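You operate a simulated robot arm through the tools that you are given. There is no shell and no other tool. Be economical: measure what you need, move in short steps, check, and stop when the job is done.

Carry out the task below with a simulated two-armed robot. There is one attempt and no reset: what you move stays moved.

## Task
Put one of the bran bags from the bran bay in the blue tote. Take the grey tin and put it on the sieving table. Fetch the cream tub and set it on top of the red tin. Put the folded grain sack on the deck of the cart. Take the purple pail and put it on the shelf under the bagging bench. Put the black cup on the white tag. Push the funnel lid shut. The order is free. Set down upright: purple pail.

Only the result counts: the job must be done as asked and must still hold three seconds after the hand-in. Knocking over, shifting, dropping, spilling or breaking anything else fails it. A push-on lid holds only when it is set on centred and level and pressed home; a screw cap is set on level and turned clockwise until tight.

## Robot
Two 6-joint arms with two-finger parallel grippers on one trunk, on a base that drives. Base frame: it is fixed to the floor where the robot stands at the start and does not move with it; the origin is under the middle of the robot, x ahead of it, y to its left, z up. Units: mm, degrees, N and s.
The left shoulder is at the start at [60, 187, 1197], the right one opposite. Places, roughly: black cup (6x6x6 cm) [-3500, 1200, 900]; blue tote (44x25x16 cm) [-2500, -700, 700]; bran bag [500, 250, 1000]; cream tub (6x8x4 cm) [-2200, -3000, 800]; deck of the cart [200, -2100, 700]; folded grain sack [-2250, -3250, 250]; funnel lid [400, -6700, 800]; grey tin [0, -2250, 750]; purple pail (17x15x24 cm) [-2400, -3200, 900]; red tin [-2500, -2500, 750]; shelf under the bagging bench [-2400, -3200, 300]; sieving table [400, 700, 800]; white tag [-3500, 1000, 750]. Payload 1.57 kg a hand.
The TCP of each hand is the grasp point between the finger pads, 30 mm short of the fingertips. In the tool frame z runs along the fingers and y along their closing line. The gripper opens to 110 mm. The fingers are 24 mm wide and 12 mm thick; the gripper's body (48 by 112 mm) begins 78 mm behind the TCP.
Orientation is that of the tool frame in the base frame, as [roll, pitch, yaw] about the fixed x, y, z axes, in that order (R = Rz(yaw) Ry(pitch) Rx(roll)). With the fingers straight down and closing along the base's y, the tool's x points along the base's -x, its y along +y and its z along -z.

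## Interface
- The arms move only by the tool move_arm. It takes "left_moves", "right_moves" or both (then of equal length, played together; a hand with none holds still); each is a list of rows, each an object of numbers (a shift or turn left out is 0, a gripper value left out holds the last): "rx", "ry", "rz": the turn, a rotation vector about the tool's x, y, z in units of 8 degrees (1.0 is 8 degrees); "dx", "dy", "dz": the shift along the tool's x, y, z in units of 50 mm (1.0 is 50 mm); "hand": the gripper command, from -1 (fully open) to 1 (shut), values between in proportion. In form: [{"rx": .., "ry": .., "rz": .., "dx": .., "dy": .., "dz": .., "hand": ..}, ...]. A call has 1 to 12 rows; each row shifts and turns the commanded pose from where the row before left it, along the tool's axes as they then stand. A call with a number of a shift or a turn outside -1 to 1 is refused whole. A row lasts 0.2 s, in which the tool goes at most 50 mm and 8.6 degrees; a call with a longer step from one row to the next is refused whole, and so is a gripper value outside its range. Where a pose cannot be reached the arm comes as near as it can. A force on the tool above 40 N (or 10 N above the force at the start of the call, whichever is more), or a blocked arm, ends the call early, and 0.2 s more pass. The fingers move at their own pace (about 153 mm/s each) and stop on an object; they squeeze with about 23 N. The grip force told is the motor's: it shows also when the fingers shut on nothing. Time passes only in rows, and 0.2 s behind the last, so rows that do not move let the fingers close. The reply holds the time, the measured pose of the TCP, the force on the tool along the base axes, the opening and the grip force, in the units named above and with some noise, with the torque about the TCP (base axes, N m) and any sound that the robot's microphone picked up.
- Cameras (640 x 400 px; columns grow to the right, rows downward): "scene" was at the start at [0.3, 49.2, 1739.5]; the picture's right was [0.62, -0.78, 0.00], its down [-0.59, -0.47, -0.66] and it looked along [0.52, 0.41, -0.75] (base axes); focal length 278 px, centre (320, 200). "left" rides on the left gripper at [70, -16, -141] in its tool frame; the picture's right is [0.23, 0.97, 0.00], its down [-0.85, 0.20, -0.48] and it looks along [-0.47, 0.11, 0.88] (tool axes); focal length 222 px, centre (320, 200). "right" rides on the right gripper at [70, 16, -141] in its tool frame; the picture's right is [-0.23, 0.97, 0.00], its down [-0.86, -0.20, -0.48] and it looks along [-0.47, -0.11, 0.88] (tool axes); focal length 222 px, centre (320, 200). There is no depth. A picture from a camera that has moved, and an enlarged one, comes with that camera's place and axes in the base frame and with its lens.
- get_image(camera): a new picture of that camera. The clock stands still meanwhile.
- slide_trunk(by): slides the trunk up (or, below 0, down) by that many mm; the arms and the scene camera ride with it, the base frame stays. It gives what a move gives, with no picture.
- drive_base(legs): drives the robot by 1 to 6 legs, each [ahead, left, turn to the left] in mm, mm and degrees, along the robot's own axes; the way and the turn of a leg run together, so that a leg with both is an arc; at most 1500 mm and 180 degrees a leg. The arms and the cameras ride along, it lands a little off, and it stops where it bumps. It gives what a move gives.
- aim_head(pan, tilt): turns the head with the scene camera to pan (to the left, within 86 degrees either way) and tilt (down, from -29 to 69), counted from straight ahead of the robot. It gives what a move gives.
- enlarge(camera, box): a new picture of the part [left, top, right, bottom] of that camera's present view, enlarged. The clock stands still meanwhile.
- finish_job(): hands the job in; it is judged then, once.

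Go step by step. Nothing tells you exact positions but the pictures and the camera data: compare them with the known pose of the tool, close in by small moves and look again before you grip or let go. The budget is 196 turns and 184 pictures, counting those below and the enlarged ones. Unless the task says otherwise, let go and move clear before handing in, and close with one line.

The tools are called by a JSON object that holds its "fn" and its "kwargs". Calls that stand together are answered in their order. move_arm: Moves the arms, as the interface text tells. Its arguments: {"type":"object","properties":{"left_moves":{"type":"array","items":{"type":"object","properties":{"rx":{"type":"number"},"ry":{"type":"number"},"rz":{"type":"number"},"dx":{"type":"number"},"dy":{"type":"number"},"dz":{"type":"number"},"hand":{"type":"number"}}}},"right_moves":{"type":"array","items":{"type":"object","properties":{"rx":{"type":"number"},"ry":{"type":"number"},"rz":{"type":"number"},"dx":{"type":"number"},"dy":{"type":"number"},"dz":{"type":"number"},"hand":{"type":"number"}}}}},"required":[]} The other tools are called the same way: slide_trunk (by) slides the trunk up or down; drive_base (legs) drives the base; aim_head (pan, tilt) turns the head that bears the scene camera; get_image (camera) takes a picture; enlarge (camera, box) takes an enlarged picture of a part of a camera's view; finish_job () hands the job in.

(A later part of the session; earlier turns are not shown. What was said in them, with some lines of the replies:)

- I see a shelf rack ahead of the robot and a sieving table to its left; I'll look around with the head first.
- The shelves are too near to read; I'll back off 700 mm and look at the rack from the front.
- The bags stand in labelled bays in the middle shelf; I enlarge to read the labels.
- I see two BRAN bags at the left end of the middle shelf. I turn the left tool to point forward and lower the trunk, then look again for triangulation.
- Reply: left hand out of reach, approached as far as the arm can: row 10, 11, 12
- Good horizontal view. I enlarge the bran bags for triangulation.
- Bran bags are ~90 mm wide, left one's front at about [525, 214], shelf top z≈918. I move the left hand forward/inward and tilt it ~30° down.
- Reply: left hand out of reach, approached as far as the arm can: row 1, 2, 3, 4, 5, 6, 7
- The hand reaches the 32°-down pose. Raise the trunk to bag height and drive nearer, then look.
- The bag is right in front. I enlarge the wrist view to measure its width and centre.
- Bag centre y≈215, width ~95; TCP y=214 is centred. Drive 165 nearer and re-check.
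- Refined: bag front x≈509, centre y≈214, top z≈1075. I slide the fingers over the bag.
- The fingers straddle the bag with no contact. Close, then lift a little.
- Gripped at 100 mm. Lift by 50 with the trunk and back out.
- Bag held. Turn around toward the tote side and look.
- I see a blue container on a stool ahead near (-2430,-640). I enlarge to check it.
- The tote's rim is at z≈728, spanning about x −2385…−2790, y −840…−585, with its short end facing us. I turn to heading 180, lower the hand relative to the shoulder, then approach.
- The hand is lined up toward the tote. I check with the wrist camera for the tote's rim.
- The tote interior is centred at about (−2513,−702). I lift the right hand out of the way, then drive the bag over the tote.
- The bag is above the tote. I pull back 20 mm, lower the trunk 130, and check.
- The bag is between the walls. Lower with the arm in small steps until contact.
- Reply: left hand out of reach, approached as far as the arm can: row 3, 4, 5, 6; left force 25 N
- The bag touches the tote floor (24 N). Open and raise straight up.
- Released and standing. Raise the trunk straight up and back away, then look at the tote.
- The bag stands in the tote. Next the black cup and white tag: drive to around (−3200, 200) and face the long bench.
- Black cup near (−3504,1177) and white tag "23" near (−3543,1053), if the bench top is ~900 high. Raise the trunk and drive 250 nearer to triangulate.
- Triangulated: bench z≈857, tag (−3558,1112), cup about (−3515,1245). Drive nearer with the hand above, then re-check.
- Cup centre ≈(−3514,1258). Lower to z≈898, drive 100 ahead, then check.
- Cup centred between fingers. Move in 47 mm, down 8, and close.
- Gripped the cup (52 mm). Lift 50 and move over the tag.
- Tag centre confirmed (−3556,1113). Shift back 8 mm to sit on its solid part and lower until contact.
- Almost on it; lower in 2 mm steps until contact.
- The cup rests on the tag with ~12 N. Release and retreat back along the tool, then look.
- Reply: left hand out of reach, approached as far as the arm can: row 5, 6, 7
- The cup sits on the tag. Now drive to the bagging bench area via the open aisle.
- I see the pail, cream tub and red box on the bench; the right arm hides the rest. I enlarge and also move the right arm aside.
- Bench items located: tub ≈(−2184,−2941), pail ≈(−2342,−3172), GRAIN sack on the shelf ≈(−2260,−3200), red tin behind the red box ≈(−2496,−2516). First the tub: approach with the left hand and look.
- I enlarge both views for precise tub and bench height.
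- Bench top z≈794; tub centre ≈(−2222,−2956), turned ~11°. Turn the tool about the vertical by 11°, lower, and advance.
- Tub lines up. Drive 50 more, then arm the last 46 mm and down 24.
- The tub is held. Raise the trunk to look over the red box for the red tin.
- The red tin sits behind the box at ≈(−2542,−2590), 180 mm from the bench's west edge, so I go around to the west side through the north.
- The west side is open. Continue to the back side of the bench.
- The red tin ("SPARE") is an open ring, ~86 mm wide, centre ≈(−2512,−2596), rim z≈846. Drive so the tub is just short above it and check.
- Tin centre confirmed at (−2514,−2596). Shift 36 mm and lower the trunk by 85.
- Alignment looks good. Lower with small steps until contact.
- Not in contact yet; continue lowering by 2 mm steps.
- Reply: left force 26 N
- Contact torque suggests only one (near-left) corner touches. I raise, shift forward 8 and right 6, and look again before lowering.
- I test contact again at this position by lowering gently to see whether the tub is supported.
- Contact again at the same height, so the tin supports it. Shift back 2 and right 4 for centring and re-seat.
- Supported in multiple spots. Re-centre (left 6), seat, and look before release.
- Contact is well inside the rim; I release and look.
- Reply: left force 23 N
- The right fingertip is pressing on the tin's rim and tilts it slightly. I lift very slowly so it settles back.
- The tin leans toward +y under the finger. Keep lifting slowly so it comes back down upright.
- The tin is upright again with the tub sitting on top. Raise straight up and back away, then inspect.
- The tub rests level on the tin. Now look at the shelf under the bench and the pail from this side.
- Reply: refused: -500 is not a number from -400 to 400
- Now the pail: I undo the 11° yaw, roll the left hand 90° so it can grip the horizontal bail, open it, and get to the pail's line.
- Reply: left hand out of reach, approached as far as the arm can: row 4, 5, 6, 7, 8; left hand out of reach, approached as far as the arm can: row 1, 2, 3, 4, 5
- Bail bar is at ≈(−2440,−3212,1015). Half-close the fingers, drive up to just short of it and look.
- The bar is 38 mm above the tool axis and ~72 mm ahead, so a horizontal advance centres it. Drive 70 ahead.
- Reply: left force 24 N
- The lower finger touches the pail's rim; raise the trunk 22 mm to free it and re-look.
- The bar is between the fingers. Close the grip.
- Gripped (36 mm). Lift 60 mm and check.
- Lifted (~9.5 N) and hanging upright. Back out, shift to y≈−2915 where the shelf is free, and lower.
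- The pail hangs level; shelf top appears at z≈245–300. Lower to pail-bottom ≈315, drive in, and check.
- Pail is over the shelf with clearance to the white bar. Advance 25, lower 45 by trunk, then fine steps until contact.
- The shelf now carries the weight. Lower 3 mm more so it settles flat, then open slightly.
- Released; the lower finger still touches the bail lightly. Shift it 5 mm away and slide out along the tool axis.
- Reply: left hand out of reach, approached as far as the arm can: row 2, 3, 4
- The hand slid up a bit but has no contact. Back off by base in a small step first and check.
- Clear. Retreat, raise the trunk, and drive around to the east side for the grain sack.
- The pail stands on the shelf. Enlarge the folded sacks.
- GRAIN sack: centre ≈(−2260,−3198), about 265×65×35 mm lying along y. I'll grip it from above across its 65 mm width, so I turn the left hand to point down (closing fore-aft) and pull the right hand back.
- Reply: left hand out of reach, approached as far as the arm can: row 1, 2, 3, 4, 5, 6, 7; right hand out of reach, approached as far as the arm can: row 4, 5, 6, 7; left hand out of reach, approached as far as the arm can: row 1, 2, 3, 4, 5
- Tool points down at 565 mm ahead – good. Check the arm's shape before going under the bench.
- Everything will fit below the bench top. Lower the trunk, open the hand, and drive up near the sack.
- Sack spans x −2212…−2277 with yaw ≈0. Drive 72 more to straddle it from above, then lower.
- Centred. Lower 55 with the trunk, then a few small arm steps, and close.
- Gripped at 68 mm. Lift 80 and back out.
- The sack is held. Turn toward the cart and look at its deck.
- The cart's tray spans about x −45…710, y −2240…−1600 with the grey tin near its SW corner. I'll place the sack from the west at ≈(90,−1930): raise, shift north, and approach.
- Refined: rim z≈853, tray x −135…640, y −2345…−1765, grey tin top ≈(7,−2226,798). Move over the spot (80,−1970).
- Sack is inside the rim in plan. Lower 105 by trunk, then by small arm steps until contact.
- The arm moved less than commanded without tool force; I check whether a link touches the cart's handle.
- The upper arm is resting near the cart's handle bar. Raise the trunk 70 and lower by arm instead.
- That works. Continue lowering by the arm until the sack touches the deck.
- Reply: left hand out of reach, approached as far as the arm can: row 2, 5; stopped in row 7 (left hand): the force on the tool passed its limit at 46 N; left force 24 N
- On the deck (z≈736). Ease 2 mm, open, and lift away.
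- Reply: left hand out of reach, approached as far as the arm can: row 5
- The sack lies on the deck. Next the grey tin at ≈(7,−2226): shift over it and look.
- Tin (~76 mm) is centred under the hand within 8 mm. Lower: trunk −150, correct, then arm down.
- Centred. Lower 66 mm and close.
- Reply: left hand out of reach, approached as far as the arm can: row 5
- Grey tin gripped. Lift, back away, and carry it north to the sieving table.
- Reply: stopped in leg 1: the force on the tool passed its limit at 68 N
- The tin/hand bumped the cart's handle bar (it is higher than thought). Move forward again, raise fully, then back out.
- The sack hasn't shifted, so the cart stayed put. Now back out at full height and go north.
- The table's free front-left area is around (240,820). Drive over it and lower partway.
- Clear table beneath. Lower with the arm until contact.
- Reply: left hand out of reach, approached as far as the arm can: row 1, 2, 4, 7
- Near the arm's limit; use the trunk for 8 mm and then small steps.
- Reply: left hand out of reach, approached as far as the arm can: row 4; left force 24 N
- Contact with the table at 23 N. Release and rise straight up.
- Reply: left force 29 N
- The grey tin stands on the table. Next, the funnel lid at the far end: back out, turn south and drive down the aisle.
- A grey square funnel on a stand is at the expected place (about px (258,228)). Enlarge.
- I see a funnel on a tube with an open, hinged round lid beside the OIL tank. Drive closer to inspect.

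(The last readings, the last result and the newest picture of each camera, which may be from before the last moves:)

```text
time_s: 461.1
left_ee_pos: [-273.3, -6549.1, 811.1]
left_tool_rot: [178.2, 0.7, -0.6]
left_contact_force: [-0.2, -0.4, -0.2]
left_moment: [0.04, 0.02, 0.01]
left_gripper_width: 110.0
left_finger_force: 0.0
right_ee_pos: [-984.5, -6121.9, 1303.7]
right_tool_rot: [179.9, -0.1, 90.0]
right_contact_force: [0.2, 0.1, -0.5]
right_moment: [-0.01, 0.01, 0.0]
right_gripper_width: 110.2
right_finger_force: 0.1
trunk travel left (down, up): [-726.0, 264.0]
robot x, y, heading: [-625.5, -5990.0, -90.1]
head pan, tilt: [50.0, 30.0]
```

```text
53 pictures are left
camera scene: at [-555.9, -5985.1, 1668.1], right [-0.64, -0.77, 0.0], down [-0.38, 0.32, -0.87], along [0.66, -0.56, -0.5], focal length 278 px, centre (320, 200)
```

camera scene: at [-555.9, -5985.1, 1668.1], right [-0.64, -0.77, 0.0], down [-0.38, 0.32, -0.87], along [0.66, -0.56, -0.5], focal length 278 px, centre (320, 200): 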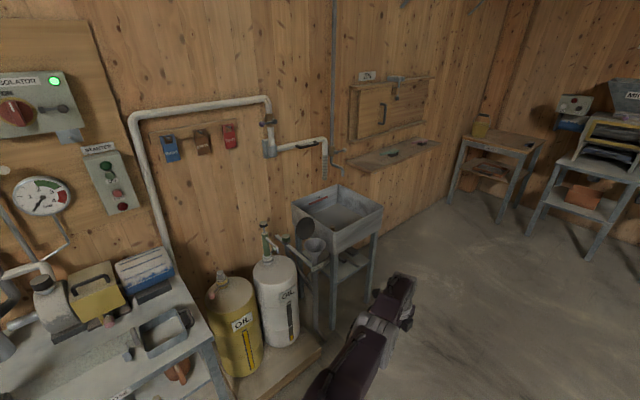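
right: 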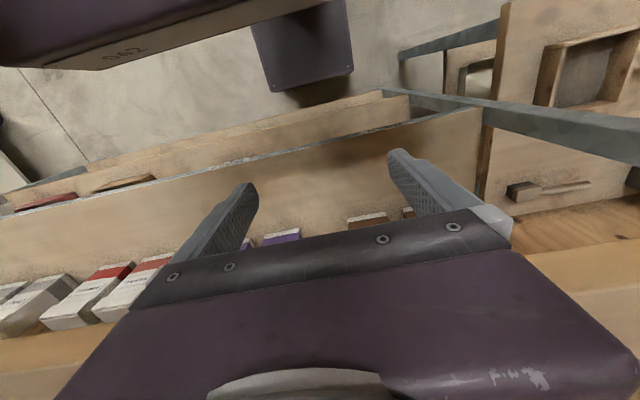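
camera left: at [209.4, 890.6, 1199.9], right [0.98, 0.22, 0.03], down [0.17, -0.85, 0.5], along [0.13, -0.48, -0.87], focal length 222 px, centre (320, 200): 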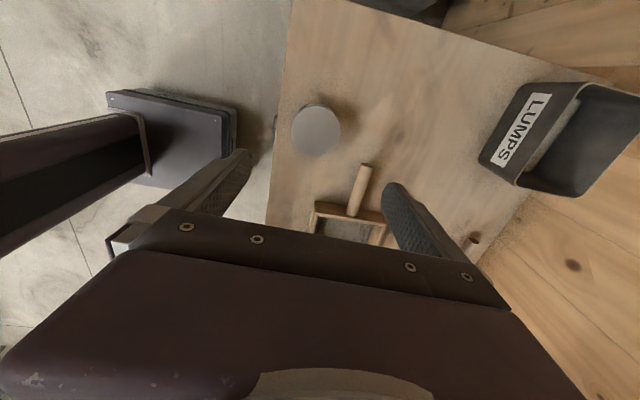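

{"fn": "enlarge", "kwargs": {"camera": "scene", "box": [250, 180, 390, 300]}}

```text
3.33 times, centred on (320, 240) of scene
camera zoom: at [-555.9, -5985.1, 1668.1], right [-0.64, -0.77, 0.0], down [-0.38, 0.32, -0.87], along [0.66, -0.56, -0.5], focal length 928 px, centre (320, 67)
```

zoom: 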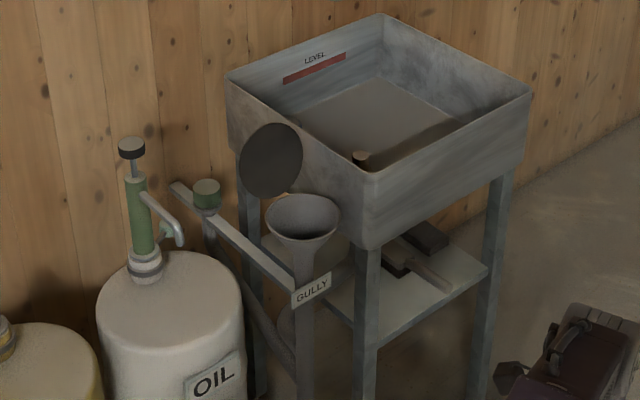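

The lid is hinged at the funnel's east rim, tilted back: funnel centre ≈(320,−6687,755), lid centre ≈(405,−6692,812). I'll come from the west with closed fingers, reach over behind the lid, and pull it over. First reposition.

{"fn": "slide_trunk", "kwargs": {"by": 200}}

{"fn": "drive_base", "kwargs": {"legs": [[0, -300, 0], [0, 0, 90], [0, -1052, 0], [450, 0, 0]]}}

{"fn": "move_arm", "kwargs": {"left_moves": [{"hand": 1}, {"hand": 1}, {"hand": 1}]}}

{"fn": "aim_head", "kwargs": {"pan": 20, "tilt": 40}}

{"fn": "get_image", "kwargs": {"camera": "scene"}}

{"fn": "get_image", "kwargs": {"camera": "left"}}

```text
time_s: 463.3
left_ee_pos: [-272.8, -6550.5, 1011.2]
left_tool_rot: [178.1, 0.7, -0.6]
left_contact_force: [0.1, -0.3, -0.1]
left_moment: [-0.01, 0.0, 0.0]
left_gripper_width: 110.0
left_finger_force: 0.2
right_ee_pos: [-984.7, -6122.4, 1503.0]
right_tool_rot: [179.9, -0.1, 90.1]
right_contact_force: [0.3, 0.3, -0.1]
right_moment: [0.03, -0.01, 0.02]
right_gripper_width: 110.1
right_finger_force: 0.1
trunk travel left (down, up): [-926.0, 64.0]
robot x, y, heading: [-625.1, -5985.9, -90.1]
head pan, tilt: [50.0, 30.0]
```

```text
time_s: 476.5
left_ee_pos: [84.4, -6681.7, 1012.0]
left_tool_rot: [178.0, 0.7, 90.0]
left_contact_force: [0.7, -0.2, -0.1]
left_moment: [0.0, -0.03, 0.0]
left_gripper_width: 110.0
left_finger_force: 0.0
right_ee_pos: [-336.6, -7397.6, 1502.2]
right_tool_rot: [180.0, 0.0, -179.3]
right_contact_force: [-0.5, -0.4, -0.3]
right_moment: [0.03, -0.03, 0.02]
right_gripper_width: 110.2
right_finger_force: 0.0
trunk travel left (down, up): [-926.0, 64.0]
robot x, y, heading: [-470.1, -7039.7, 0.3]
head pan, tilt: [50.0, 30.0]
```

```text
time_s: 477.3
left_ee_pos: [88.0, -6680.6, 1010.6]
left_tool_rot: [178.2, 0.7, 90.0]
left_contact_force: [-0.3, 0.2, -0.5]
left_moment: [0.0, 0.02, -0.01]
left_gripper_width: 0.1
left_finger_force: 20.7
right_ee_pos: [-331.4, -7397.9, 1502.7]
right_tool_rot: [180.0, -0.2, -179.4]
right_contact_force: [-0.9, -1.0, 0.9]
right_moment: [0.02, -0.01, 0.01]
right_gripper_width: 110.0
right_finger_force: 0.1
trunk travel left (down, up): [-926.0, 64.0]
robot x, y, heading: [-477.2, -7036.6, 0.6]
head pan, tilt: [50.0, 30.0]
```

```text
time_s: 478.3
left_ee_pos: [87.8, -6680.8, 1010.5]
left_tool_rot: [178.2, 0.7, 90.0]
left_contact_force: [0.1, -0.7, -0.2]
left_moment: [0.0, -0.03, 0.02]
left_gripper_width: 0.1
left_finger_force: 21.3
right_ee_pos: [-333.2, -7398.0, 1502.7]
right_tool_rot: [179.9, 0.0, -179.4]
right_contact_force: [0.2, 0.3, -0.6]
right_moment: [0.0, 0.03, 0.03]
right_gripper_width: 110.0
right_finger_force: 0.1
trunk travel left (down, up): [-926.0, 64.0]
robot x, y, heading: [-473.7, -7036.9, 0.6]
head pan, tilt: [20.0, 40.0]
```

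```text
51 pictures are left
camera scene: at [-452.8, -7008.2, 1852.8], right [0.35, -0.94, 0.0], down [-0.6, -0.23, -0.77], along [0.72, 0.27, -0.64], focal length 278 px, centre (320, 200)
```

scene: 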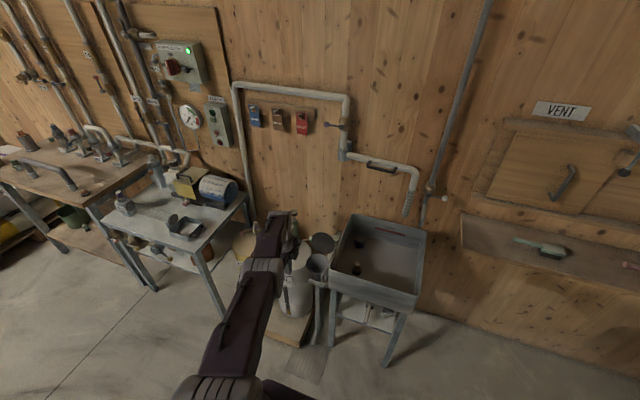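

```text
50 pictures are left
camera left: at [67.0, -6607.7, 1150.1], right [0.97, 0.23, 0.03], down [0.18, -0.85, 0.5], along [0.14, -0.48, -0.87], focal length 222 px, centre (320, 200)
```

left: 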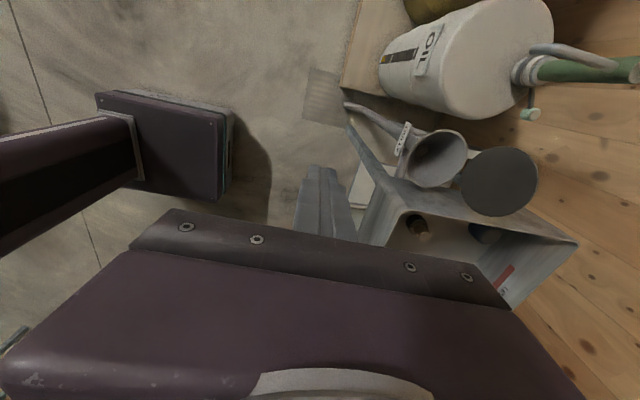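

Confirmed: funnel (331,−6693), lid tilted back ~40°, top edge ≈(443,−6692,856). Drive so the closed fingers are beyond the lid at x≈482, above it.

{"fn": "drive_base", "kwargs": {"legs": [[394, -15, 0]]}}

{"fn": "get_image", "kwargs": {"camera": "left"}}

{"fn": "get_image", "kwargs": {"camera": "scene"}}

```text
time_s: 480.7
left_ee_pos: [478.9, -6693.6, 1011.1]
left_tool_rot: [177.9, 0.7, 90.0]
left_contact_force: [0.4, -0.4, 1.0]
left_moment: [-0.02, 0.0, -0.02]
left_gripper_width: 0.0
left_finger_force: 21.5
right_ee_pos: [56.4, -7409.7, 1502.3]
right_tool_rot: [180.0, 0.1, -179.6]
right_contact_force: [-0.3, 0.3, 0.2]
right_moment: [-0.03, -0.02, -0.02]
right_gripper_width: 109.8
right_finger_force: 0.1
trunk travel left (down, up): [-926.0, 64.0]
robot x, y, heading: [-81.0, -7050.1, 0.6]
head pan, tilt: [20.0, 40.0]
```

```text
49 pictures are left
camera left: at [458.5, -6620.6, 1151.0], right [0.97, 0.23, 0.03], down [0.18, -0.85, 0.5], along [0.14, -0.48, -0.87], focal length 222 px, centre (320, 200)
```

left: 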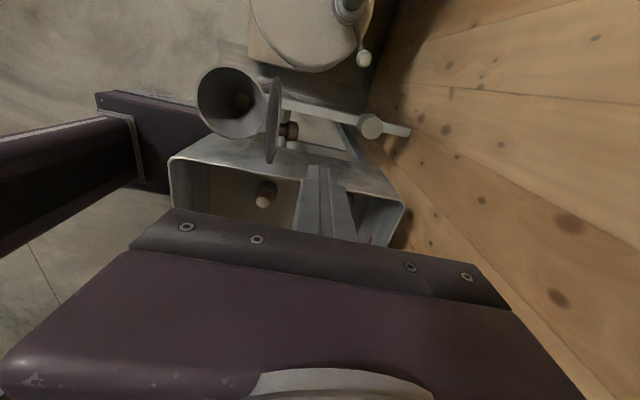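

```text
48 pictures are left
camera scene: at [-63.5, -7019.9, 1852.8], right [0.35, -0.94, 0.0], down [-0.6, -0.22, -0.77], along [0.72, 0.27, -0.64], focal length 278 px, centre (320, 200)
```

scene: 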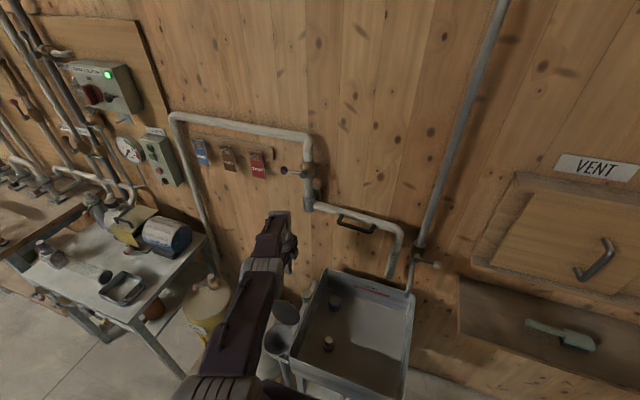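

The lid is nearly vertical at x≈415, the fingers are beyond it at x≈479. Lower the fingers behind it (tips z≈830), then pull west in a small drive.

{"fn": "slide_trunk", "kwargs": {"by": -150}}

{"fn": "get_image", "kwargs": {"camera": "left"}}

```text
time_s: 482.5
left_ee_pos: [480.1, -6692.5, 860.6]
left_tool_rot: [178.2, 0.7, 89.9]
left_contact_force: [0.3, -0.8, 0.5]
left_moment: [0.01, -0.01, 0.02]
left_gripper_width: 0.0
left_finger_force: 21.3
right_ee_pos: [58.1, -7409.3, 1354.2]
right_tool_rot: [179.9, 0.0, -179.5]
right_contact_force: [-0.5, 0.2, 0.2]
right_moment: [0.01, 0.01, 0.0]
right_gripper_width: 110.0
right_finger_force: 0.1
trunk travel left (down, up): [-776.0, 214.0]
robot x, y, heading: [-79.2, -7052.8, 0.4]
head pan, tilt: [20.0, 40.0]
```

```text
47 pictures are left
camera left: at [460.3, -6620.6, 1000.2], right [0.97, 0.23, 0.03], down [0.18, -0.85, 0.5], along [0.14, -0.48, -0.87], focal length 222 px, centre (320, 200)
```

left: 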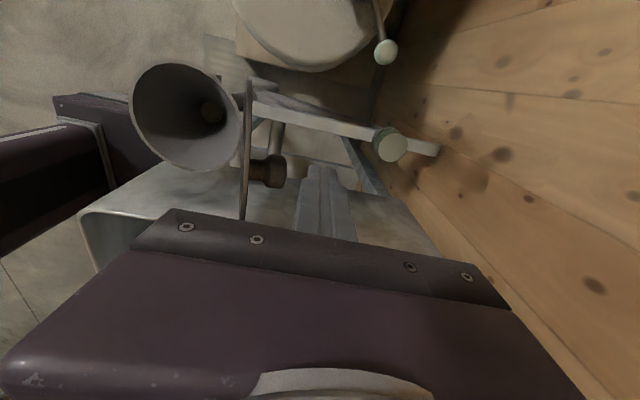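

Fingers are behind the lid (which has a small knob). Pull west by driving back 110.

{"fn": "drive_base", "kwargs": {"legs": [[-110, 0, 0]]}}

{"fn": "get_image", "kwargs": {"camera": "left"}}

```text
time_s: 483.7
left_ee_pos: [370.6, -6694.5, 860.0]
left_tool_rot: [178.1, 0.8, 89.9]
left_contact_force: [0.3, -0.3, 0.9]
left_moment: [-0.02, 0.05, -0.02]
left_gripper_width: 0.0
left_finger_force: 21.3
right_ee_pos: [-50.5, -7410.4, 1353.9]
right_tool_rot: [179.8, -0.2, -179.6]
right_contact_force: [1.3, -0.2, -0.2]
right_moment: [-0.01, 0.02, -0.02]
right_gripper_width: 110.2
right_finger_force: 0.0
trunk travel left (down, up): [-776.0, 214.0]
robot x, y, heading: [-188.3, -7051.7, 0.1]
head pan, tilt: [20.0, 40.0]
```

```text
46 pictures are left
camera left: at [351.8, -6621.6, 999.3], right [0.97, 0.23, 0.03], down [0.18, -0.85, 0.5], along [0.14, -0.48, -0.87], focal length 222 px, centre (320, 200)
```

left: 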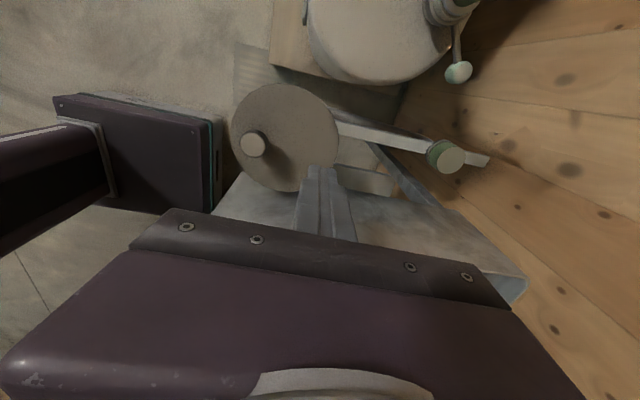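

The lid has swung over onto the funnel. I'll move above its knob and press it down gently to be sure it's shut.

{"fn": "drive_base", "kwargs": {"legs": [[-62, 0, 0]]}}

{"fn": "move_arm", "kwargs": {"left_moves": [{"dz": -0.6}, {"dz": -0.6}, {}]}}

{"fn": "slide_trunk", "kwargs": {"by": -90}}

{"fn": "get_image", "kwargs": {"camera": "left"}}

```text
time_s: 484.7
left_ee_pos: [310.7, -6694.1, 857.4]
left_tool_rot: [178.4, 0.7, 89.9]
left_contact_force: [0.5, 0.0, -0.5]
left_moment: [0.05, 0.0, 0.02]
left_gripper_width: 0.1
left_finger_force: 21.5
right_ee_pos: [-107.9, -7411.4, 1352.9]
right_tool_rot: [179.9, -0.4, -179.5]
right_contact_force: [0.4, -0.3, -0.2]
right_moment: [0.0, 0.04, 0.0]
right_gripper_width: 110.1
right_finger_force: 0.1
trunk travel left (down, up): [-776.0, 214.0]
robot x, y, heading: [-251.5, -7050.6, 0.4]
head pan, tilt: [20.0, 40.0]
```

```text
time_s: 485.5
left_ee_pos: [316.1, -6689.3, 919.3]
left_tool_rot: [178.0, 0.8, 89.9]
left_contact_force: [0.6, 0.1, 0.3]
left_moment: [0.0, -0.01, -0.02]
left_gripper_width: 0.2
left_finger_force: 21.6
left hand out of reach, approached as far as the arm can: row 1, 2
right_ee_pos: [-116.7, -7411.5, 1353.4]
right_tool_rot: [179.9, 0.0, -179.5]
right_contact_force: [0.7, -0.6, -0.3]
right_moment: [0.02, 0.01, -0.01]
right_gripper_width: 109.8
right_finger_force: 0.0
trunk travel left (down, up): [-776.0, 214.0]
robot x, y, heading: [-251.5, -7052.7, 0.5]
head pan, tilt: [20.0, 40.0]
```

```text
time_s: 486.7
left_ee_pos: [317.3, -6690.3, 829.9]
left_tool_rot: [178.2, 0.7, 89.9]
left_contact_force: [0.6, 1.2, 0.0]
left_moment: [-0.03, -0.01, 0.03]
left_gripper_width: 0.0
left_finger_force: 21.2
right_ee_pos: [-112.8, -7410.6, 1264.0]
right_tool_rot: [180.0, -0.1, -179.5]
right_contact_force: [-1.1, -0.7, 0.3]
right_moment: [0.02, -0.04, 0.05]
right_gripper_width: 109.8
right_finger_force: 0.1
trunk travel left (down, up): [-686.0, 304.0]
robot x, y, heading: [-252.4, -7049.0, 0.3]
head pan, tilt: [20.0, 40.0]
```

```text
45 pictures are left
camera left: at [297.7, -6617.4, 968.3], right [0.97, 0.23, 0.03], down [0.18, -0.85, 0.5], along [0.14, -0.48, -0.87], focal length 222 px, centre (320, 200)
```

left: 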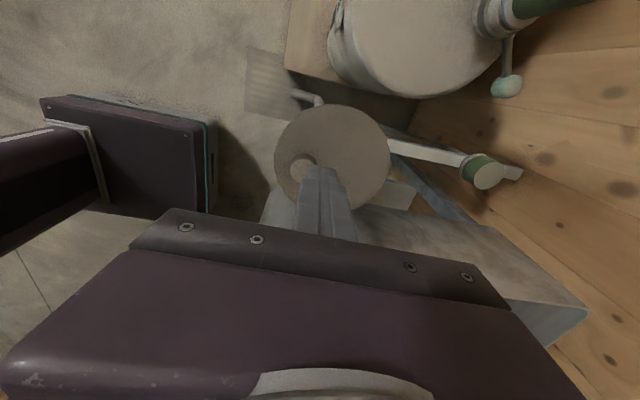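

Fingertips are right above the knob area. Press down gently in small steps.

{"fn": "move_arm", "kwargs": {"left_moves": [{"dz": 0.1}, {"dz": 0.1}, {"dz": 0.1}, {"dz": 0.06}, {"dz": 0.06}, {"dz": 0.06}, {"dz": 0.06}, {"dz": 0.06}]}}

{"fn": "get_image", "kwargs": {"camera": "left"}}

```text
time_s: 488.5
left_ee_pos: [317.1, -6692.0, 804.9]
left_tool_rot: [177.3, 0.4, 89.9]
left_contact_force: [8.0, 7.0, 32.1]
left_moment: [0.12, -0.05, -0.02]
left_gripper_width: 0.1
left_finger_force: 21.9
left hand out of reach, approached as far as the arm can: row 8
right_ee_pos: [-115.9, -7412.4, 1263.0]
right_tool_rot: [179.7, 0.1, -179.4]
right_contact_force: [-0.2, -0.4, -1.1]
right_moment: [0.0, 0.0, 0.0]
right_gripper_width: 110.1
right_finger_force: 0.2
trunk travel left (down, up): [-686.0, 304.0]
robot x, y, heading: [-249.4, -7050.4, 0.4]
head pan, tilt: [20.0, 40.0]
```

```text
44 pictures are left
camera left: at [295.0, -6619.1, 944.8], right [0.97, 0.23, 0.04], down [0.18, -0.85, 0.49], along [0.15, -0.47, -0.87], focal length 222 px, centre (320, 200)
```

left: 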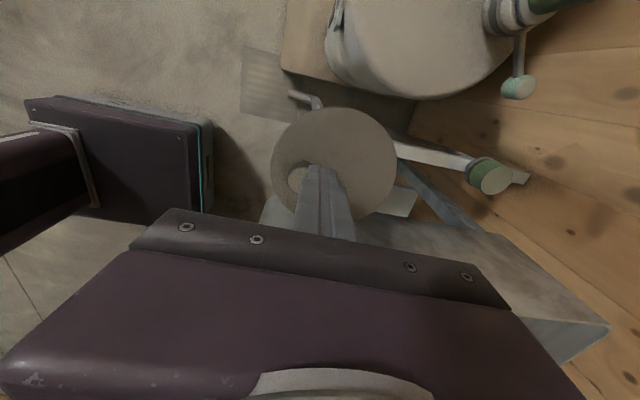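

Pressed with ~32 N against a firm stop. Lift and verify from the head camera.

{"fn": "slide_trunk", "kwargs": {"by": 200}}

{"fn": "drive_base", "kwargs": {"legs": [[-350, 0, 0]]}}

{"fn": "aim_head", "kwargs": {"pan": 26, "tilt": 42}}

{"fn": "enlarge", "kwargs": {"camera": "scene", "box": [260, 150, 400, 250]}}

```text
time_s: 490.7
left_ee_pos: [314.5, -6691.1, 999.2]
left_tool_rot: [178.2, 0.8, 90.0]
left_contact_force: [0.4, 0.8, -0.6]
left_moment: [0.02, 0.0, 0.01]
left_gripper_width: 0.0
left_finger_force: 21.4
right_ee_pos: [-113.2, -7411.1, 1462.8]
right_tool_rot: [179.9, -0.2, -179.5]
right_contact_force: [0.3, 0.3, -0.8]
right_moment: [-0.02, -0.01, 0.0]
right_gripper_width: 110.1
right_finger_force: 0.2
trunk travel left (down, up): [-886.0, 104.0]
robot x, y, heading: [-253.3, -7046.1, 0.2]
head pan, tilt: [20.0, 40.0]
```

```text
time_s: 492.9
left_ee_pos: [-32.5, -6693.8, 999.2]
left_tool_rot: [178.3, 0.7, 90.1]
left_contact_force: [0.5, -0.3, -0.3]
left_moment: [0.02, 0.02, -0.01]
left_gripper_width: 0.0
left_finger_force: 21.4
right_ee_pos: [-457.5, -7414.7, 1462.1]
right_tool_rot: [179.9, -0.2, -179.2]
right_contact_force: [-0.5, -0.7, 0.3]
right_moment: [0.0, 0.02, 0.02]
right_gripper_width: 110.0
right_finger_force: 0.1
trunk travel left (down, up): [-886.0, 104.0]
robot x, y, heading: [-596.2, -7052.3, 0.7]
head pan, tilt: [20.0, 40.0]
```

```text
time_s: 493.6
left_ee_pos: [-33.8, -6694.2, 999.0]
left_tool_rot: [178.2, 0.8, 90.1]
left_contact_force: [-0.7, 0.4, -0.3]
left_moment: [-0.01, 0.01, -0.07]
left_gripper_width: 0.1
left_finger_force: 21.0
right_ee_pos: [-459.9, -7413.3, 1462.9]
right_tool_rot: [179.9, -0.1, -179.2]
right_contact_force: [-0.7, -0.8, -0.5]
right_moment: [0.02, -0.03, 0.0]
right_gripper_width: 110.0
right_finger_force: 0.1
trunk travel left (down, up): [-886.0, 104.0]
robot x, y, heading: [-598.0, -7055.8, 0.9]
head pan, tilt: [26.0, 42.0]
```

```text
4.00 times, centred on (330, 200) of scene
camera zoom: at [-583.5, -7016.9, 1809.8], right [0.45, -0.89, 0.0], down [-0.6, -0.3, -0.74], along [0.66, 0.33, -0.67], focal length 1114 px, centre (280, 200)
```

zoom: 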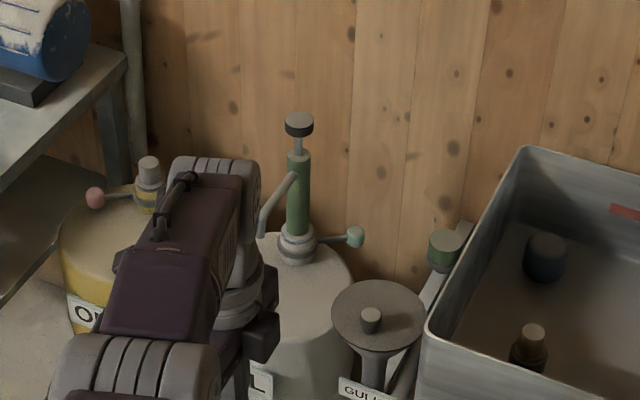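

The lid is shut. Before handing in, I drive back to verify the tub on the red tin and the pail.

{"fn": "drive_base", "kwargs": {"legs": [[-750, 0, 0], [0, 1500, 0], [0, 1500, 0], [0, 1500, 0], [0, 1000, 0], [0, 0, -138]]}}

{"fn": "slide_trunk", "kwargs": {"by": 100}}

{"fn": "aim_head", "kwargs": {"pan": 0, "tilt": 30}}

{"fn": "get_image", "kwargs": {"camera": "scene"}}

```text
time_s: 529.1
left_ee_pos: [-1582.7, -2241.0, 999.4]
left_tool_rot: [178.2, 0.7, -47.3]
left_contact_force: [-0.3, -0.7, 0.2]
left_moment: [0.0, 0.02, 0.02]
left_gripper_width: 0.1
left_finger_force: 21.1
right_ee_pos: [-1756.4, -1423.0, 1463.7]
right_tool_rot: [179.9, -0.1, 43.4]
right_contact_force: [1.2, -0.5, -0.3]
right_moment: [0.01, -0.01, 0.02]
right_gripper_width: 109.8
right_finger_force: 0.0
trunk travel left (down, up): [-886.0, 104.0]
robot x, y, heading: [-1412.3, -1587.8, -136.6]
head pan, tilt: [26.0, 42.0]
```

```text
time_s: 530.4
left_ee_pos: [-1582.2, -2241.5, 1099.6]
left_tool_rot: [178.3, 0.7, -47.3]
left_contact_force: [0.2, 0.0, 0.4]
left_moment: [0.01, 0.0, 0.0]
left_gripper_width: 0.0
left_finger_force: 21.5
right_ee_pos: [-1756.2, -1422.4, 1563.5]
right_tool_rot: [179.9, -0.2, 43.4]
right_contact_force: [0.4, -0.3, 0.7]
right_moment: [-0.03, 0.02, -0.01]
right_gripper_width: 109.9
right_finger_force: 0.1
trunk travel left (down, up): [-986.0, 4.0]
robot x, y, heading: [-1410.3, -1592.7, -136.8]
head pan, tilt: [26.0, 42.0]
```

```text
time_s: 531.3
left_ee_pos: [-1581.1, -2240.7, 1100.7]
left_tool_rot: [178.2, 0.8, -47.3]
left_contact_force: [-0.4, 0.9, 0.3]
left_moment: [0.0, -0.05, 0.03]
left_gripper_width: 0.1
left_finger_force: 21.5
right_ee_pos: [-1756.2, -1422.3, 1563.6]
right_tool_rot: [180.0, -0.2, 43.3]
right_contact_force: [0.1, -0.4, -0.4]
right_moment: [0.02, -0.01, 0.01]
right_gripper_width: 109.8
right_finger_force: 0.1
trunk travel left (down, up): [-986.0, 4.0]
robot x, y, heading: [-1410.6, -1593.3, -136.8]
head pan, tilt: [0.0, 30.0]
```

```text
42 pictures are left
camera scene: at [-1434.3, -1614.2, 1928.1], right [-0.69, 0.73, 0.0], down [0.36, 0.34, -0.87], along [-0.63, -0.59, -0.5], focal length 278 px, centre (320, 200)
```

scene: 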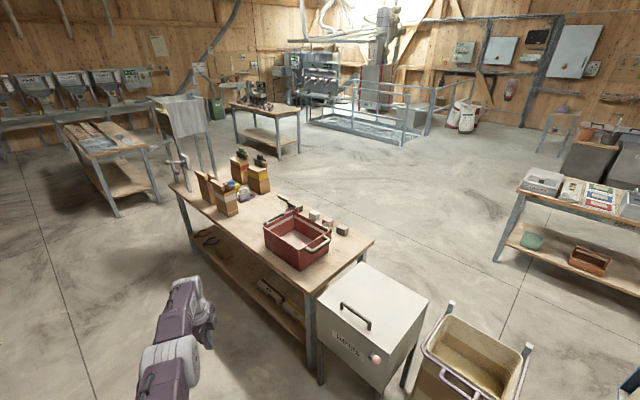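

{"fn": "enlarge", "kwargs": {"camera": "scene", "box": [250, 185, 370, 275]}}

```text
4.44 times, centred on (310, 230) of scene
camera zoom: at [-1434.3, -1614.2, 1928.1], right [-0.69, 0.73, 0.0], down [0.36, 0.34, -0.87], along [-0.63, -0.59, -0.5], focal length 1237 px, centre (364, 67)
```

zoom: 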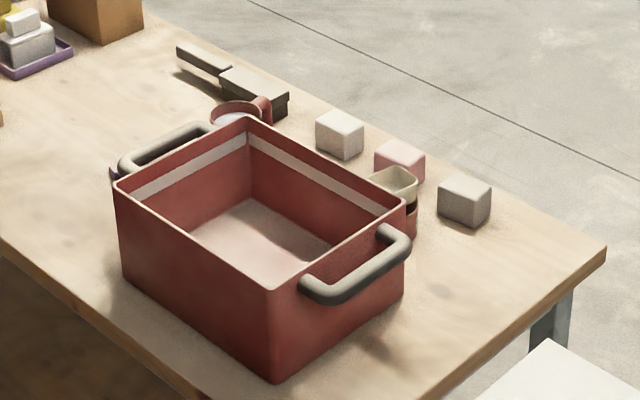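

{"fn": "enlarge", "kwargs": {"camera": "scene", "box": [310, 210, 350, 240]}}

```text
13.33 times, centred on (330, 225) of scene
camera zoom: at [-1434.3, -1614.2, 1928.1], right [-0.69, 0.73, 0.0], down [0.36, 0.34, -0.87], along [-0.63, -0.59, -0.5], focal length 3712 px, centre (187, -133)
```

zoom: 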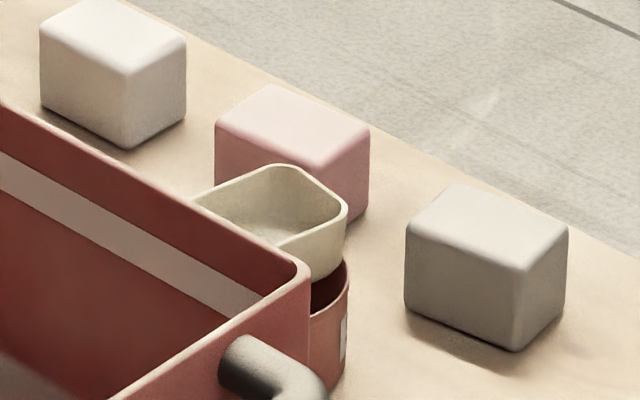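

The tub looks slightly sunken/tilted on the tin. I go around to the west side to check it closely.

{"fn": "drive_base", "kwargs": {"legs": [[0, 0, -43.2], [0, -1500, 0], [0, -200, 0], [1500, 0, 0], [80, 0, 0], [0, 0, -180]]}}

{"fn": "drive_base", "kwargs": {"legs": [[-600, 0, 0], [0, -1500, 0], [0, -1200, 0], [500, 0, 0]]}}

{"fn": "slide_trunk", "kwargs": {"by": -400}}

{"fn": "aim_head", "kwargs": {"pan": -5, "tilt": 22}}

{"fn": "get_image", "kwargs": {"camera": "scene"}}

```text
time_s: 556.8
left_ee_pos: [-2415.7, 435.2, 1099.7]
left_tool_rot: [178.2, 0.6, 88.5]
left_contact_force: [-0.3, 0.1, 0.7]
left_moment: [0.02, 0.0, -0.01]
left_gripper_width: 0.0
left_finger_force: 21.0
right_ee_pos: [-2859.5, -274.6, 1563.2]
right_tool_rot: [179.9, -0.2, 179.1]
right_contact_force: [0.4, 1.0, 0.1]
right_moment: [-0.03, -0.03, 0.0]
right_gripper_width: 109.9
right_finger_force: 0.0
trunk travel left (down, up): [-986.0, 4.0]
robot x, y, heading: [-2988.9, 89.6, -0.9]
head pan, tilt: [0.0, 30.0]
```

```text
time_s: 575.5
left_ee_pos: [-2567.0, -2268.0, 1100.8]
left_tool_rot: [178.1, 0.7, 88.3]
left_contact_force: [-0.6, -0.4, 0.5]
left_moment: [-0.01, 0.03, 0.01]
left_gripper_width: 0.2
left_finger_force: 21.6
right_ee_pos: [-3016.1, -2974.8, 1562.3]
right_tool_rot: [179.9, 0.0, 178.7]
right_contact_force: [0.0, 0.4, -0.6]
right_moment: [0.01, 0.01, -0.02]
right_gripper_width: 109.9
right_finger_force: 0.1
trunk travel left (down, up): [-986.0, 4.0]
robot x, y, heading: [-3139.9, -2608.9, -1.2]
head pan, tilt: [0.0, 30.0]
```

```text
time_s: 579.3
left_ee_pos: [-2564.5, -2268.1, 699.5]
left_tool_rot: [178.1, 0.7, 88.3]
left_contact_force: [0.3, -1.6, 1.0]
left_moment: [-0.06, 0.01, 0.01]
left_gripper_width: 0.0
left_finger_force: 21.8
right_ee_pos: [-3013.4, -2973.3, 1162.1]
right_tool_rot: [180.0, -0.2, 178.7]
right_contact_force: [-0.3, -0.3, -0.3]
right_moment: [-0.02, 0.03, 0.02]
right_gripper_width: 109.8
right_finger_force: 0.1
trunk travel left (down, up): [-586.0, 404.0]
robot x, y, heading: [-3143.0, -2609.2, -1.3]
head pan, tilt: [0.0, 30.0]
```

```text
time_s: 580.0
left_ee_pos: [-2565.1, -2268.1, 700.1]
left_tool_rot: [178.3, 0.8, 88.3]
left_contact_force: [0.6, -0.3, 0.1]
left_moment: [0.02, -0.04, -0.01]
left_gripper_width: 0.0
left_finger_force: 21.4
right_ee_pos: [-3014.4, -2974.5, 1162.5]
right_tool_rot: [179.8, -0.1, 178.8]
right_contact_force: [0.1, -0.6, -0.1]
right_moment: [-0.02, 0.0, 0.04]
right_gripper_width: 110.2
right_finger_force: 0.0
trunk travel left (down, up): [-586.0, 404.0]
robot x, y, heading: [-3143.8, -2610.7, -1.2]
head pan, tilt: [-5.0, 22.0]
```

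```text
39 pictures are left
camera scene: at [-3109.3, -2618.6, 1540.9], right [-0.11, -0.99, 0.0], down [-0.37, 0.04, -0.93], along [0.92, -0.1, -0.38], focal length 278 px, centre (320, 200)
```

scene: 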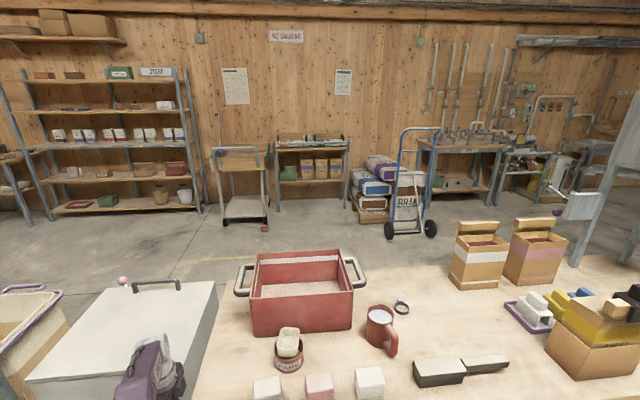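

{"fn": "slide_trunk", "kwargs": {"by": 300}}

{"fn": "enlarge", "kwargs": {"camera": "scene", "box": [240, 330, 340, 400]}}

```text
time_s: 583.0
left_ee_pos: [-2564.4, -2268.4, 999.7]
left_tool_rot: [178.1, 0.8, 88.3]
left_contact_force: [-0.2, 0.3, 0.4]
left_moment: [-0.02, 0.01, 0.04]
left_gripper_width: 0.2
left_finger_force: 21.4
right_ee_pos: [-3013.9, -2973.9, 1462.5]
right_tool_rot: [179.8, -0.2, 178.9]
right_contact_force: [0.5, -0.6, -0.5]
right_moment: [-0.02, 0.0, 0.0]
right_gripper_width: 110.1
right_finger_force: 0.1
trunk travel left (down, up): [-886.0, 104.0]
robot x, y, heading: [-3138.4, -2608.3, -1.1]
head pan, tilt: [-5.0, 22.0]
```

```text
5.71 times, centred on (290, 365) of scene
camera zoom: at [-3109.2, -2618.6, 1840.9], right [-0.11, -0.99, 0.0], down [-0.37, 0.04, -0.93], along [0.92, -0.1, -0.37], focal length 1591 px, centre (491, -743)
```

zoom: 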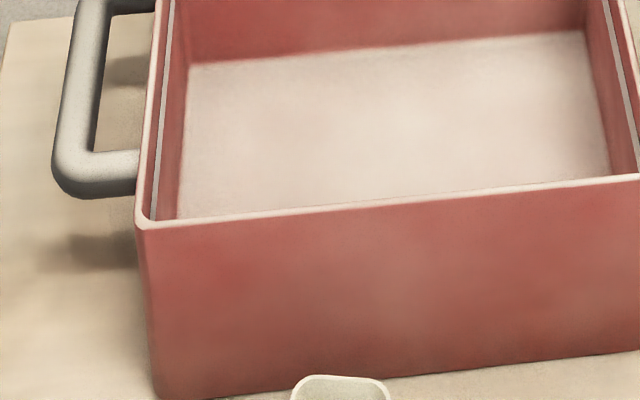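

Back off from the bench first, then lower the camera for a side view.

{"fn": "drive_base", "kwargs": {"legs": [[-500, 0, 0]]}}

{"fn": "slide_trunk", "kwargs": {"by": -400}}

{"fn": "slide_trunk", "kwargs": {"by": -300}}

{"fn": "aim_head", "kwargs": {"pan": 0, "tilt": 15}}

{"fn": "enlarge", "kwargs": {"camera": "scene", "box": [240, 180, 400, 280]}}

```text
time_s: 585.9
left_ee_pos: [-3062.5, -2258.5, 998.2]
left_tool_rot: [178.3, 0.8, 88.0]
left_contact_force: [-0.1, 0.6, -0.7]
left_moment: [0.02, 0.03, -0.04]
left_gripper_width: 0.0
left_finger_force: 21.3
right_ee_pos: [-3513.3, -2963.4, 1463.1]
right_tool_rot: [179.9, -0.1, 178.5]
right_contact_force: [0.3, 0.4, -0.5]
right_moment: [0.0, 0.05, -0.03]
right_gripper_width: 110.1
right_finger_force: 0.1
trunk travel left (down, up): [-886.0, 104.0]
robot x, y, heading: [-3638.9, -2596.5, -1.8]
head pan, tilt: [-5.0, 22.0]
```

```text
time_s: 589.8
left_ee_pos: [-3064.6, -2259.6, 600.0]
left_tool_rot: [178.1, 0.7, 88.0]
left_contact_force: [-0.1, 0.0, 0.0]
left_moment: [0.01, -0.01, 0.0]
left_gripper_width: 0.0
left_finger_force: 21.0
right_ee_pos: [-3516.4, -2963.9, 1063.5]
right_tool_rot: [179.9, 0.0, 178.5]
right_contact_force: [-0.4, 0.4, 0.3]
right_moment: [0.0, 0.02, 0.02]
right_gripper_width: 110.2
right_finger_force: 0.1
trunk travel left (down, up): [-486.0, 504.0]
robot x, y, heading: [-3640.8, -2598.3, -1.7]
head pan, tilt: [-5.0, 22.0]
```

```text
time_s: 592.8
left_ee_pos: [-3064.5, -2259.1, 300.7]
left_tool_rot: [178.1, 0.6, 88.0]
left_contact_force: [0.4, -0.1, 0.5]
left_moment: [-0.02, 0.01, -0.01]
left_gripper_width: 0.0
left_finger_force: 21.3
right_ee_pos: [-3518.2, -2963.0, 761.8]
right_tool_rot: [179.9, -0.1, 178.5]
right_contact_force: [0.6, -0.3, -0.4]
right_moment: [0.03, -0.01, 0.03]
right_gripper_width: 110.0
right_finger_force: 0.2
trunk travel left (down, up): [-186.0, 804.0]
robot x, y, heading: [-3643.9, -2602.9, -1.6]
head pan, tilt: [-5.0, 22.0]
```

```text
time_s: 593.4
left_ee_pos: [-3065.1, -2258.3, 299.5]
left_tool_rot: [178.2, 0.9, 88.0]
left_contact_force: [-0.2, -1.2, -0.4]
left_moment: [0.0, 0.0, 0.02]
left_gripper_width: 0.1
left_finger_force: 21.2
right_ee_pos: [-3516.2, -2962.1, 762.8]
right_tool_rot: [179.8, -0.1, 178.4]
right_contact_force: [0.1, 0.0, -0.2]
right_moment: [0.01, 0.02, -0.05]
right_gripper_width: 109.8
right_finger_force: 0.0
trunk travel left (down, up): [-186.0, 804.0]
robot x, y, heading: [-3643.5, -2600.0, -1.3]
head pan, tilt: [0.0, 15.0]
```

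```text
4.00 times, centred on (320, 230) of scene
camera zoom: at [-3609.3, -2599.2, 1152.3], right [-0.03, -1.0, 0.0], down [-0.26, 0.01, -0.97], along [0.97, -0.03, -0.26], focal length 1114 px, centre (320, 80)
```

zoom: 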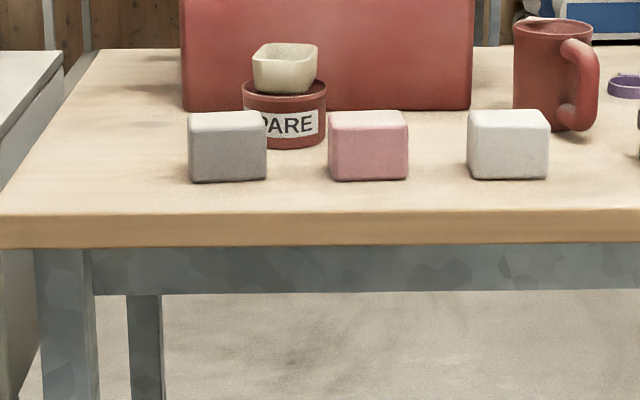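

{"fn": "enlarge", "kwargs": {"camera": "scene", "box": [294, 186, 330, 222]}}

```text
11.11 times, centred on (312, 204) of scene
camera zoom: at [-3609.3, -2599.2, 1152.3], right [-0.03, -1.0, 0.0], down [-0.26, 0.01, -0.97], along [0.97, -0.03, -0.26], focal length 3093 px, centre (409, 156)
```

zoom: 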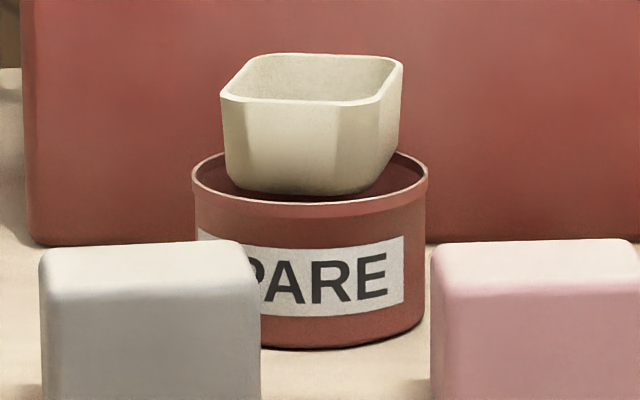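

Everything checks out: the tub sits level on the red tin and its neighbours haven't moved. The other six items were checked as I finished each one, and both hands are clear, so I'm handing in.

{"fn": "finish_job", "kwargs": {}}

```text
The job is handed in.
```

I finished all seven tasks and handed the job in; the result hasn't come back yet. On the way, I tilted the red tin briefly while placing the tub, and bumped the cart's handle with the grey tin. Later pictures showed the red tin upright with the tub level on it, and no sign that the cart had shifted.
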